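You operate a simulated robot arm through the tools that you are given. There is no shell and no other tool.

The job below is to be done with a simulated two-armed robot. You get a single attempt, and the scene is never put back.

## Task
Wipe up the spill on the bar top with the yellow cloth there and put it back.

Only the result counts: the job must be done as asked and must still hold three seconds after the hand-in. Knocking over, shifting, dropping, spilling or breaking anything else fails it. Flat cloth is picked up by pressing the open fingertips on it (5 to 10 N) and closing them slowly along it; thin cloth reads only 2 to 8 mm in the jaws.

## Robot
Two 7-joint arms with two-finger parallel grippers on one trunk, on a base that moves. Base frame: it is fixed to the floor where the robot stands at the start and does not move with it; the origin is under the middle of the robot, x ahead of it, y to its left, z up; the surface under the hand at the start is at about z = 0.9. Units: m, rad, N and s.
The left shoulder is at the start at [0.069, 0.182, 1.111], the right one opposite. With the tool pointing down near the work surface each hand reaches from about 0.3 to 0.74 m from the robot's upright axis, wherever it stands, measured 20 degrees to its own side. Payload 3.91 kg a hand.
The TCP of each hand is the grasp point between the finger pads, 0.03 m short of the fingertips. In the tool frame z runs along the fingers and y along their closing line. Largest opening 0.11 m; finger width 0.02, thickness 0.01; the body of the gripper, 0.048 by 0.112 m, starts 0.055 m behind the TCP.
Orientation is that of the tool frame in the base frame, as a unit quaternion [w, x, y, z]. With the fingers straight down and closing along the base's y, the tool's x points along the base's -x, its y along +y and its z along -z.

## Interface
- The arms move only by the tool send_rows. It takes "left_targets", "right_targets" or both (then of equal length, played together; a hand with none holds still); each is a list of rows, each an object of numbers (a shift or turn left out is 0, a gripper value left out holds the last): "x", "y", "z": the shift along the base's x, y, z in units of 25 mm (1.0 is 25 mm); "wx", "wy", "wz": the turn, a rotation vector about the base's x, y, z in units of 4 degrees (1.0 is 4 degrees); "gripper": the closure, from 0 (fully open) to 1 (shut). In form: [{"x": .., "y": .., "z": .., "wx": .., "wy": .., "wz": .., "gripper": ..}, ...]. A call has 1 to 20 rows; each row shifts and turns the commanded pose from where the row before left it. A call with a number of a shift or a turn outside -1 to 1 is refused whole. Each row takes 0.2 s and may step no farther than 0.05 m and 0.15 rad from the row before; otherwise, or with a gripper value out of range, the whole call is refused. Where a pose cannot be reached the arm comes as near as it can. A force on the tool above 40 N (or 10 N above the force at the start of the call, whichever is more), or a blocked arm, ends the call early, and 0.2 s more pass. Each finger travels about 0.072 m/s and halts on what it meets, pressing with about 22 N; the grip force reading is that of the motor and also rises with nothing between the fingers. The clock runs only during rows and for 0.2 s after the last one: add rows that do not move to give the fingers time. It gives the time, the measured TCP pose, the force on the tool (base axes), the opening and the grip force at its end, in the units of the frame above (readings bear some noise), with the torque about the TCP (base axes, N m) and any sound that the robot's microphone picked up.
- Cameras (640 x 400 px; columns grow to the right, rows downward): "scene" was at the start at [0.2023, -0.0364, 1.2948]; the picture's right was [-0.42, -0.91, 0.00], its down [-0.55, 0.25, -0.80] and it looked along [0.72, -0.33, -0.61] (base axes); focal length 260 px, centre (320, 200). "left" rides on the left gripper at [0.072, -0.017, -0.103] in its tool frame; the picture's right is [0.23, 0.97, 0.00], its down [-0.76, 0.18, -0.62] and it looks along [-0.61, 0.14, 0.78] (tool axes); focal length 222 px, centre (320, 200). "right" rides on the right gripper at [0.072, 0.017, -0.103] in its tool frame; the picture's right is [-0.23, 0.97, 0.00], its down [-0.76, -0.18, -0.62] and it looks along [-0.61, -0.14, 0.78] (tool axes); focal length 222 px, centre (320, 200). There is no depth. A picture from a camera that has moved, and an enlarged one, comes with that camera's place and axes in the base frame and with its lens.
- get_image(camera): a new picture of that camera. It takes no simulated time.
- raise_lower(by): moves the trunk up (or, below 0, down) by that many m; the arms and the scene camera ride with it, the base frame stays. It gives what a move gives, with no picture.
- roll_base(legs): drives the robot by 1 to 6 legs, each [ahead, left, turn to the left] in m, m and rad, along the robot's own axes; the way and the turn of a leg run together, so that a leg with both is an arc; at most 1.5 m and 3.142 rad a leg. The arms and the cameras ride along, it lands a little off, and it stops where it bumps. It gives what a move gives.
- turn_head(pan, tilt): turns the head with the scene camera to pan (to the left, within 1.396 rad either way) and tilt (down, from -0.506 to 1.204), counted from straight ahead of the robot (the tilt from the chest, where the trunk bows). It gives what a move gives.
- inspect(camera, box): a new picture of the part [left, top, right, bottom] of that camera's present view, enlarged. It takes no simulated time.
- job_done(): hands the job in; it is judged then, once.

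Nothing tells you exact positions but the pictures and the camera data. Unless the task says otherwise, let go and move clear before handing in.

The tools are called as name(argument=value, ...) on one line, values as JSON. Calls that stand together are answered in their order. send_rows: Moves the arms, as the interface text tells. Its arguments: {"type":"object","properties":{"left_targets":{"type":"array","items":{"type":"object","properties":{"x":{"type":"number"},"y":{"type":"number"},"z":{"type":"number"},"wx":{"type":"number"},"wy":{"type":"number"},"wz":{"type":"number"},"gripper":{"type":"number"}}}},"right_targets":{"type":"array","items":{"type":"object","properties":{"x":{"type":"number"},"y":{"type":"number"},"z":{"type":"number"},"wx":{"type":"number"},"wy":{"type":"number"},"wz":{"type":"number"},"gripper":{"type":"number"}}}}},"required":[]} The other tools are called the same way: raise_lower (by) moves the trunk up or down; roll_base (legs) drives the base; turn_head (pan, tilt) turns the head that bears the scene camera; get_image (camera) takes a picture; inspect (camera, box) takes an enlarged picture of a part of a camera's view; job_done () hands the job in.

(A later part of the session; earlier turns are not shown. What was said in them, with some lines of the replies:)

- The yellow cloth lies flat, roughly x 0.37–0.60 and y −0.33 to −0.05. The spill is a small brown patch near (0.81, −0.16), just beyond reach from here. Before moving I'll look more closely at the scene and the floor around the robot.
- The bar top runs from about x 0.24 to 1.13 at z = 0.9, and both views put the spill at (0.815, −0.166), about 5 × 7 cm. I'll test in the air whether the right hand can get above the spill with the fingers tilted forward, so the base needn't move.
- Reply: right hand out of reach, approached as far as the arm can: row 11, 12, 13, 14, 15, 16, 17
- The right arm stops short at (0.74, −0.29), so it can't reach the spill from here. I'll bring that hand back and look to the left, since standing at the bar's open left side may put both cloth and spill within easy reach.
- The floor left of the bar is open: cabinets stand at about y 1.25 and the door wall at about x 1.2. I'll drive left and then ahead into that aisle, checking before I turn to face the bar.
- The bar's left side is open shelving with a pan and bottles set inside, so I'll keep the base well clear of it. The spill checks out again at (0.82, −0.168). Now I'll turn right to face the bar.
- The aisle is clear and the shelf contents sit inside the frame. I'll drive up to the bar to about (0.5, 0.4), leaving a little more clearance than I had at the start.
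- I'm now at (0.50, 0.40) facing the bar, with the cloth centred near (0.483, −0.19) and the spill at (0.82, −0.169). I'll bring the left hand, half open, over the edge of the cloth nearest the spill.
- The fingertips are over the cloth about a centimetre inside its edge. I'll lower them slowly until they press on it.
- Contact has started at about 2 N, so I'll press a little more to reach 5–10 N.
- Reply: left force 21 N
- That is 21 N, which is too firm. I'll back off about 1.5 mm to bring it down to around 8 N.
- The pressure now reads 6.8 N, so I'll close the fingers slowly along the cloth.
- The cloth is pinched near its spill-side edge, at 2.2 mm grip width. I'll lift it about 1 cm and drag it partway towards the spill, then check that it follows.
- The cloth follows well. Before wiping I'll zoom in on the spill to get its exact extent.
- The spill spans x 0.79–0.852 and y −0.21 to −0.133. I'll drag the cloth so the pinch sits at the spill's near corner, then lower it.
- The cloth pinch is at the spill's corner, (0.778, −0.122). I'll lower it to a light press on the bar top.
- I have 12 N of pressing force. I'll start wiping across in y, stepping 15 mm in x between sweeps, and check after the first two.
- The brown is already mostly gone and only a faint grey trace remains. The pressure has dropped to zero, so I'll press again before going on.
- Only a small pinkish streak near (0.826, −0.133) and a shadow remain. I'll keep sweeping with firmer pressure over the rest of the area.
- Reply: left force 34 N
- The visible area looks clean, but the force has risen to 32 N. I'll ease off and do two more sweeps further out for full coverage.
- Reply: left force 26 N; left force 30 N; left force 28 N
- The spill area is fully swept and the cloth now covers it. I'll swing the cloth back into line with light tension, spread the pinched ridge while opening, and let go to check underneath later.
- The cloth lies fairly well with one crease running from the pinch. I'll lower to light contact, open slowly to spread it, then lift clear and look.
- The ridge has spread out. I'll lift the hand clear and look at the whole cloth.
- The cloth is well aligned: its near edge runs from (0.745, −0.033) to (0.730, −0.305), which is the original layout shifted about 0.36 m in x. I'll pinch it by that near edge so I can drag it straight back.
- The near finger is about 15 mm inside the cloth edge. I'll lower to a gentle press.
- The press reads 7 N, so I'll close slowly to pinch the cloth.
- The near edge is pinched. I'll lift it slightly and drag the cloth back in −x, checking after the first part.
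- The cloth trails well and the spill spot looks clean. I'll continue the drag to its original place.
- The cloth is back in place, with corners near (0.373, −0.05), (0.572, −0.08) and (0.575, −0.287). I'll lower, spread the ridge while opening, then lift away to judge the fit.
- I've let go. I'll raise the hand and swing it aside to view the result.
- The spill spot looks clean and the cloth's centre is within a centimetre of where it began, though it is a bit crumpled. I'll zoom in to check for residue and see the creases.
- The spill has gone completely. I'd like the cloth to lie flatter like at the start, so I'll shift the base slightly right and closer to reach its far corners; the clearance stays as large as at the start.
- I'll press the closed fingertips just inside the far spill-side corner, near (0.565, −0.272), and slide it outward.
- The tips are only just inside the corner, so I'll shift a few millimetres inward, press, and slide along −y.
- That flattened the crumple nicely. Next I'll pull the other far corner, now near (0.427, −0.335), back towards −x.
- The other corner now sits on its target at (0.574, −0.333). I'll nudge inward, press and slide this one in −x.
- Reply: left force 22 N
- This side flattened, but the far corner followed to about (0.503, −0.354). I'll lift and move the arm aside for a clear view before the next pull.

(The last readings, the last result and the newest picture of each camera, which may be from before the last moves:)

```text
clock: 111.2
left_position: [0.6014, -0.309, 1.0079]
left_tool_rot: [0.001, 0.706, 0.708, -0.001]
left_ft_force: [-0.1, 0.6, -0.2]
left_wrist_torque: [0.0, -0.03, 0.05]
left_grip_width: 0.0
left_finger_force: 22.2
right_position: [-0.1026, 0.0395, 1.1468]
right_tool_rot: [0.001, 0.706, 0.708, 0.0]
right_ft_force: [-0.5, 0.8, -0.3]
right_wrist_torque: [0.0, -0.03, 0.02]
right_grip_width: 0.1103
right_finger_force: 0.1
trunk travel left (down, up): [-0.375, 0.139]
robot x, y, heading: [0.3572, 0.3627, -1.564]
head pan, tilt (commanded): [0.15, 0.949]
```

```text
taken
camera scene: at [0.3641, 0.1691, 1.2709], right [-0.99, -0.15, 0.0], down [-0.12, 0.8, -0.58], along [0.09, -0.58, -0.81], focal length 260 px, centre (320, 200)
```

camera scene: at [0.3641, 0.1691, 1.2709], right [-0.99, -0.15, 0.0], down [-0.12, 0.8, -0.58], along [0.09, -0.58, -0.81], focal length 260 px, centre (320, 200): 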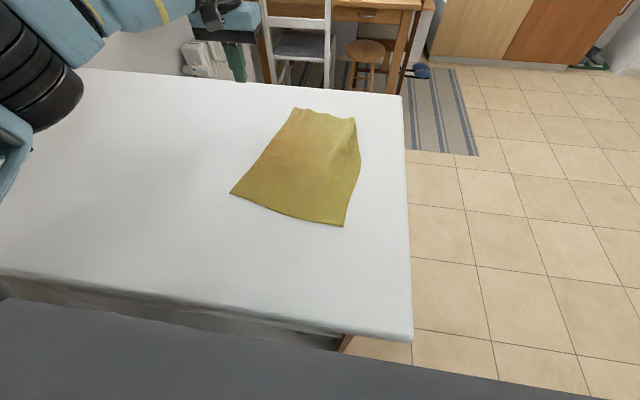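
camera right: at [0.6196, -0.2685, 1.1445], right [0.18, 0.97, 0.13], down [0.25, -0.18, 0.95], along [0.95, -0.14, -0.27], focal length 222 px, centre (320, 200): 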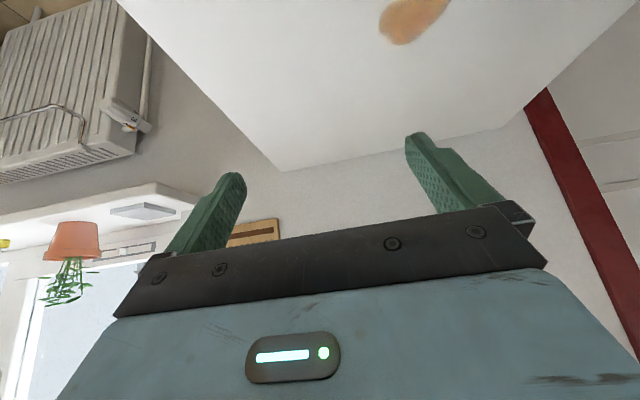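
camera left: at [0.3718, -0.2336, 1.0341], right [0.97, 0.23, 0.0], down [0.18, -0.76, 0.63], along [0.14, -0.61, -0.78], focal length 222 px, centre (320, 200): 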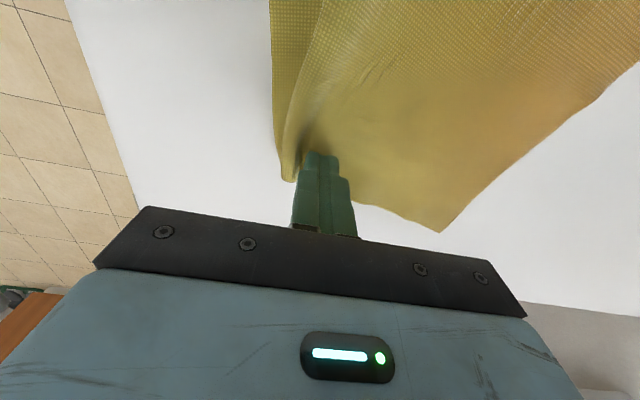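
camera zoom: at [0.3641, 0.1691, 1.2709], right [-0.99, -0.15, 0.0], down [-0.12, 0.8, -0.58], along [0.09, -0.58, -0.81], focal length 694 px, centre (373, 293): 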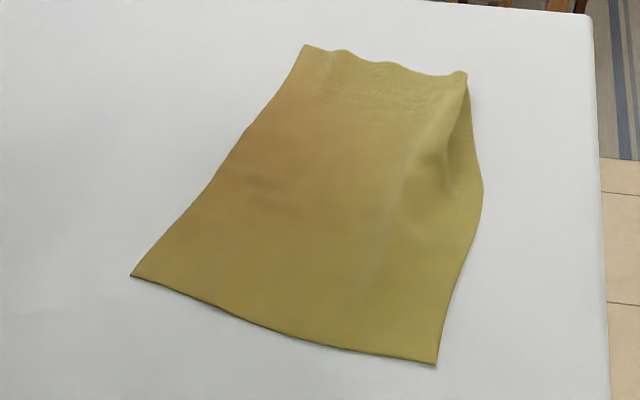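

The cloth is much flatter now but its −y side sits too far in −x. I'll press just inside the corner at (0.505, −0.353) and pull it back in +x.

send_rows(left_targets=[{"x": -0.8, "y": -0.2}, {"x": -0.9, "y": -0.2}, {"x": -0.9, "y": -0.2}, {"x": -0.9, "y": -0.2}, {"x": -0.8}, {"z": -0.8}, {"z": -0.8}, {"z": -0.7}, {"z": -0.4}, {}])

get_image(camera="left")

get_image(camera="scene")

```text
clock: 113.4
left_position: [0.4959, -0.328, 0.9402]
left_tool_rot: [0.0, 0.706, 0.708, 0.0]
left_ft_force: [-0.9, -0.1, -0.4]
left_wrist_torque: [0.02, -0.02, 0.01]
left_grip_width: 0.0001
left_finger_force: 22.7
right_position: [-0.1023, 0.0385, 1.1476]
right_tool_rot: [0.001, 0.706, 0.708, 0.0]
right_ft_force: [0.1, 0.9, 0.0]
right_wrist_torque: [-0.04, 0.02, 0.02]
right_grip_width: 0.1098
right_finger_force: 0.1
trunk travel left (down, up): [-0.375, 0.139]
robot x, y, heading: [0.3523, 0.3661, -1.568]
head pan, tilt (commanded): [0.15, 0.949]
```

```text
taken
camera left: at [0.4784, -0.2548, 1.0428], right [0.97, 0.23, 0.0], down [0.18, -0.76, 0.62], along [0.14, -0.61, -0.78], focal length 222 px, centre (320, 200)
```

left: 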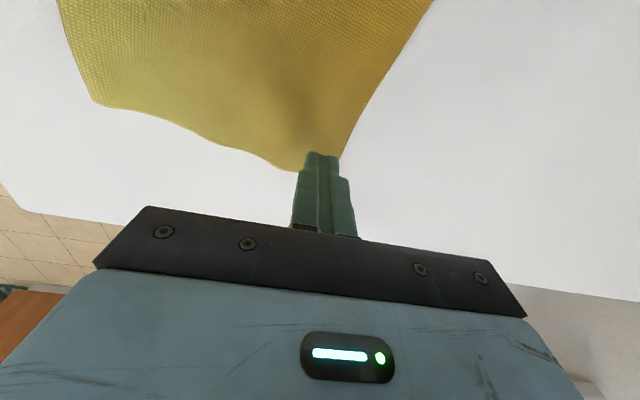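

```text
taken
camera scene: at [0.3646, 0.1692, 1.2709], right [-0.99, -0.15, 0.0], down [-0.12, 0.8, -0.58], along [0.09, -0.58, -0.81], focal length 260 px, centre (320, 200)
```

scene: 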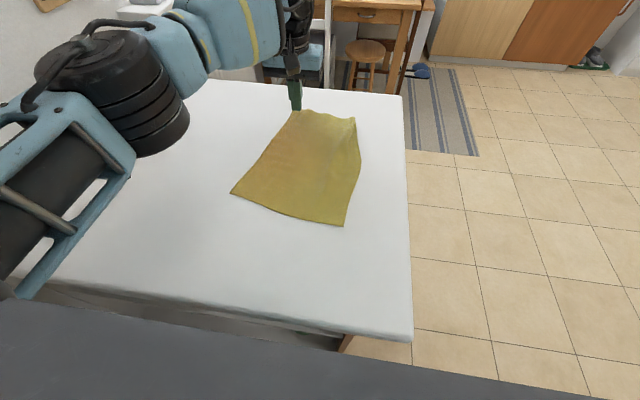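

send_rows(left_targets=[{"x": -0.25, "y": 0.5}, {"z": -0.2}, {"z": -0.12}, {"z": -0.04}, {}, {}])

```text
clock: 114.8
left_position: [0.4876, -0.3158, 0.9323]
left_tool_rot: [0.0, 0.706, 0.708, -0.001]
left_ft_force: [0.6, 0.9, 1.6]
left_wrist_torque: [0.02, -0.06, -0.03]
left_grip_width: 0.0001
left_finger_force: 21.9
right_position: [-0.1026, 0.0402, 1.1455]
right_tool_rot: [0.0, 0.706, 0.708, -0.001]
right_ft_force: [0.0, -0.6, 0.8]
right_wrist_torque: [0.0, 0.03, -0.02]
right_grip_width: 0.11
right_finger_force: 0.0
trunk travel left (down, up): [-0.375, 0.139]
robot x, y, heading: [0.3511, 0.3684, -1.568]
head pan, tilt (commanded): [0.15, 0.949]
```

send_rows(left_targets=[{"z": -0.06}, {}, {"x": 0.2}, {"x": 0.25}, {"x": 0.25, "y": 0.05}, {"x": 0.25}, {"x": 0.25, "y": 0.05}, {"x": 0.25}, {"x": 0.25, "y": 0.05}, {"x": 0.25}, {"x": 0.25, "y": 0.05}, {"x": 0.25}, {"x": 0.25}, {"x": 0.25}, {"x": 0.2}, {}])

get_image(camera="scene")

get_image(camera="left")

```text
clock: 118.2
left_position: [0.5653, -0.3103, 0.9319]
left_tool_rot: [0.001, 0.706, 0.709, -0.001]
left_ft_force: [-4.3, -0.2, 17.0]
left_wrist_torque: [0.01, 0.03, 0.0]
left_grip_width: 0.0
left_finger_force: 22.4
right_position: [-0.104, 0.041, 1.1451]
right_tool_rot: [0.001, 0.706, 0.708, -0.002]
right_ft_force: [-0.3, 0.4, -0.6]
right_wrist_torque: [-0.03, -0.01, 0.03]
right_grip_width: 0.1099
right_finger_force: 0.0
trunk travel left (down, up): [-0.375, 0.139]
robot x, y, heading: [0.3526, 0.3658, -1.569]
head pan, tilt (commanded): [0.15, 0.949]
```

```text
taken
camera scene: at [0.3635, 0.1706, 1.2712], right [-0.99, -0.15, 0.0], down [-0.12, 0.8, -0.58], along [0.09, -0.58, -0.81], focal length 260 px, centre (320, 200)
```

scene: 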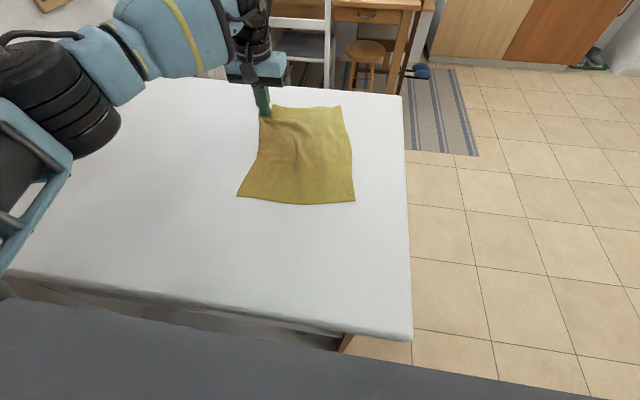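

```text
taken
camera left: at [0.5473, -0.2367, 1.0333], right [0.97, 0.23, 0.0], down [0.18, -0.76, 0.63], along [0.14, -0.61, -0.78], focal length 222 px, centre (320, 200)
```

left: 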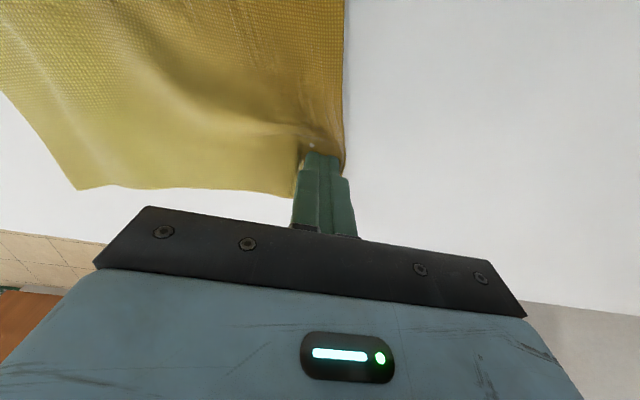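

Almost rectangular now. The +y side still needs to come about 4–5 cm in +x and a little in +y, so I'll go to the corner near (0.552, −0.081) and pull that.

send_rows(left_targets=[{"z": 0.3}, {"z": 0.7}, {"y": 0.9, "z": 0.2}, {"y": 1}, {"y": 1}, {"y": 1}, {"y": 1, "x": -0.3}, {"y": 1, "x": -0.3}, {"y": 1, "x": -0.3}, {"y": 0.9, "x": -0.3}, {"y": 0.6}, {"z": -0.5}, {"z": -0.3}, {}])

get_image(camera="scene")

get_image(camera="left")

```text
clock: 121.2
left_position: [0.5353, -0.1012, 0.941]
left_tool_rot: [0.001, 0.706, 0.708, -0.001]
left_ft_force: [0.0, -0.2, -0.8]
left_wrist_torque: [-0.01, 0.0, 0.01]
left_grip_width: 0.0001
left_finger_force: 21.7
right_position: [-0.1034, 0.0397, 1.1459]
right_tool_rot: [0.002, 0.706, 0.708, -0.001]
right_ft_force: [-0.5, 1.0, 0.1]
right_wrist_torque: [0.0, -0.01, 0.0]
right_grip_width: 0.1101
right_finger_force: 0.1
trunk travel left (down, up): [-0.375, 0.139]
robot x, y, heading: [0.3527, 0.3671, -1.569]
head pan, tilt (commanded): [0.15, 0.949]
```

```text
taken
camera scene: at [0.3645, 0.1691, 1.2709], right [-0.99, -0.15, 0.0], down [-0.12, 0.8, -0.58], along [0.09, -0.58, -0.81], focal length 260 px, centre (320, 200)
```

scene: 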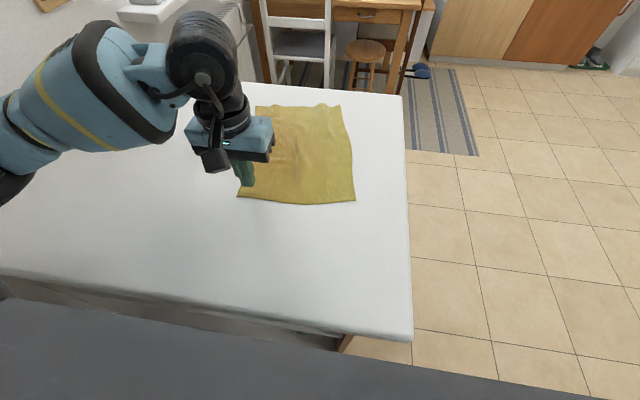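

```text
taken
camera left: at [0.5178, -0.028, 1.0429], right [0.97, 0.23, 0.0], down [0.18, -0.76, 0.62], along [0.14, -0.61, -0.78], focal length 222 px, centre (320, 200)
```

left: 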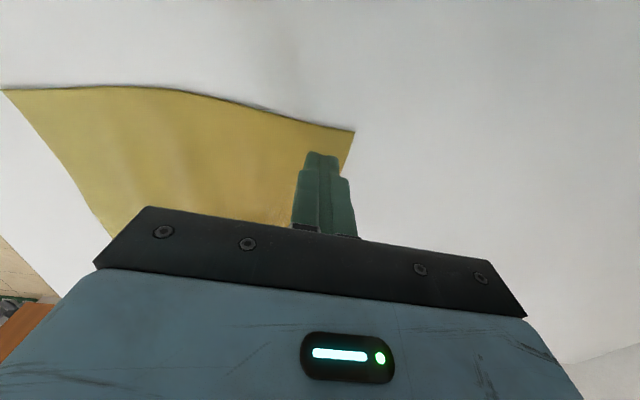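

The tip is about 2 cm inside the corner. I'll press and slide it in +x and slightly +y.

send_rows(left_targets=[{"z": -0.2}, {"z": -0.12}, {"z": -0.08}, {}, {}])

```text
clock: 122.4
left_position: [0.5354, -0.1021, 0.9327]
left_tool_rot: [0.002, 0.706, 0.708, -0.002]
left_ft_force: [0.5, 1.7, 6.6]
left_wrist_torque: [0.02, 0.0, -0.01]
left_grip_width: 0.0
left_finger_force: 22.2
right_position: [-0.1027, 0.0397, 1.1463]
right_tool_rot: [0.001, 0.706, 0.708, 0.0]
right_ft_force: [0.4, -0.4, 0.4]
right_wrist_torque: [0.0, -0.03, -0.02]
right_grip_width: 0.1099
right_finger_force: 0.0
trunk travel left (down, up): [-0.375, 0.139]
robot x, y, heading: [0.351, 0.3649, -1.566]
head pan, tilt (commanded): [0.15, 0.949]
```

send_rows(left_targets=[{"z": -0.02}, {"x": 0.2, "y": 0.1}, {"x": 0.25, "y": 0.15}, {"x": 0.25, "y": 0.15}, {"x": 0.25, "y": 0.15}, {"x": 0.25, "y": 0.15}, {"x": 0.25, "y": 0.15}, {"x": 0.25, "y": 0.15}, {"x": 0.2, "y": 0.15}, {}])

get_image(camera="scene")

get_image(camera="left")

```text
clock: 124.6
left_position: [0.5818, -0.0729, 0.9305]
left_tool_rot: [0.001, 0.706, 0.708, -0.001]
left_ft_force: [-1.7, -3.0, 16.7]
left_wrist_torque: [-0.05, -0.05, 0.0]
left_grip_width: 0.0001
left_finger_force: 22.1
right_position: [-0.1031, 0.0414, 1.1453]
right_tool_rot: [0.0, 0.706, 0.708, -0.001]
right_ft_force: [0.1, 0.2, 0.1]
right_wrist_torque: [0.02, -0.03, -0.03]
right_grip_width: 0.1101
right_finger_force: 0.1
trunk travel left (down, up): [-0.375, 0.139]
robot x, y, heading: [0.3546, 0.3657, -1.567]
head pan, tilt (commanded): [0.15, 0.949]
```

```text
taken
camera scene: at [0.3637, 0.1698, 1.2711], right [-0.99, -0.15, 0.0], down [-0.12, 0.8, -0.58], along [0.09, -0.58, -0.81], focal length 260 px, centre (320, 200)
```

scene: 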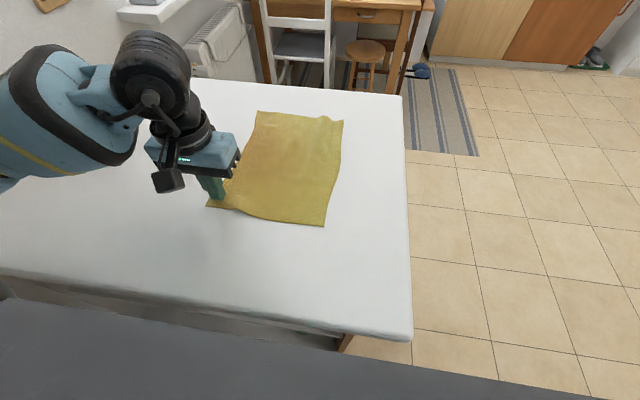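

```text
taken
camera left: at [0.565, 0.0014, 1.0334], right [0.97, 0.23, 0.0], down [0.18, -0.76, 0.62], along [0.14, -0.61, -0.78], focal length 222 px, centre (320, 200)
```

left: 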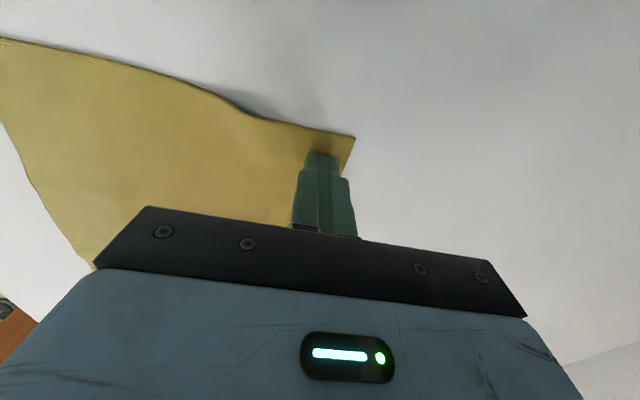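

All four corners are now within about 2 cm of their original places and the cloth lies flat. I'll lift off, move clear and take a final look.

send_rows(left_targets=[{"z": 0.3}, {"z": 0.8}, {"z": 1}, {"z": 1}, {"z": 1}, {"z": 1, "x": 0.8}, {"z": 1, "x": 1}, {"z": 0.6, "x": 1, "y": 0.4}, {"x": 1, "y": 0.5}, {"x": 0.6, "y": 0.5}, {}])

get_image(camera="scene")

inspect(camera="scene", box=[60, 80, 380, 260])

```text
clock: 127.0
left_position: [0.6935, -0.0384, 1.0984]
left_tool_rot: [0.0, 0.706, 0.708, 0.0]
left_ft_force: [-0.4, 0.6, -0.4]
left_wrist_torque: [0.03, -0.02, 0.0]
left_grip_width: 0.0
left_finger_force: 21.5
right_position: [-0.1029, 0.04, 1.1465]
right_tool_rot: [0.0, 0.705, 0.709, 0.0]
right_ft_force: [0.0, -0.5, -0.6]
right_wrist_torque: [0.03, 0.02, 0.03]
right_grip_width: 0.1101
right_finger_force: 0.0
trunk travel left (down, up): [-0.375, 0.139]
robot x, y, heading: [0.352, 0.3672, -1.565]
head pan, tilt (commanded): [0.15, 0.949]
```

```text
taken
camera scene: at [0.3644, 0.1688, 1.2709], right [-0.99, -0.15, 0.0], down [-0.12, 0.8, -0.58], along [0.09, -0.57, -0.81], focal length 260 px, centre (320, 200)
```

scene: 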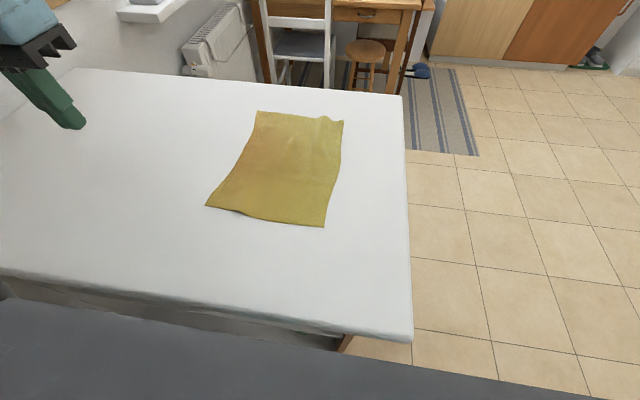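

```text
2.00 times, centred on (220, 170) of scene
camera zoom: at [0.3644, 0.1688, 1.2709], right [-0.99, -0.15, 0.0], down [-0.12, 0.8, -0.58], along [0.09, -0.57, -0.81], focal length 521 px, centre (520, 260)
```

zoom: 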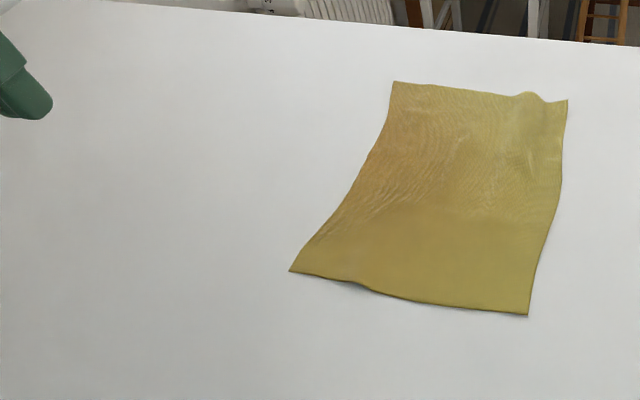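

The bar top is clean where the spill was, near pixel (125, 146). The cloth lies nearly flat in its original place, centre about (0.49, −0.19), and both hands are clear. I'm handing in the job.

job_done()

```text
The job is handed in.
```

The spill is wiped off the bar top, and the yellow cloth is back where it started. I've handed the job in, but no pass or fail result came back.

- **Spill:** the spot around (0.82, −0.17) showed no residue in a close-up after wiping. It still looked clean in the last picture.
- **Cloth:** it lies nearly flat, with all four corners within about 2 cm of where they were and its centre within about 1 cm. A small wrinkle remains at the −y edge, and the cloth is slightly discoloured from the spill.
- **Robot:** I couldn't reach the spill from the starting position, so I drove to the bar's open left side and left the robot there. Neither hand is holding anything, and both are clear of the bar top. I saw nothing else moved or knocked.
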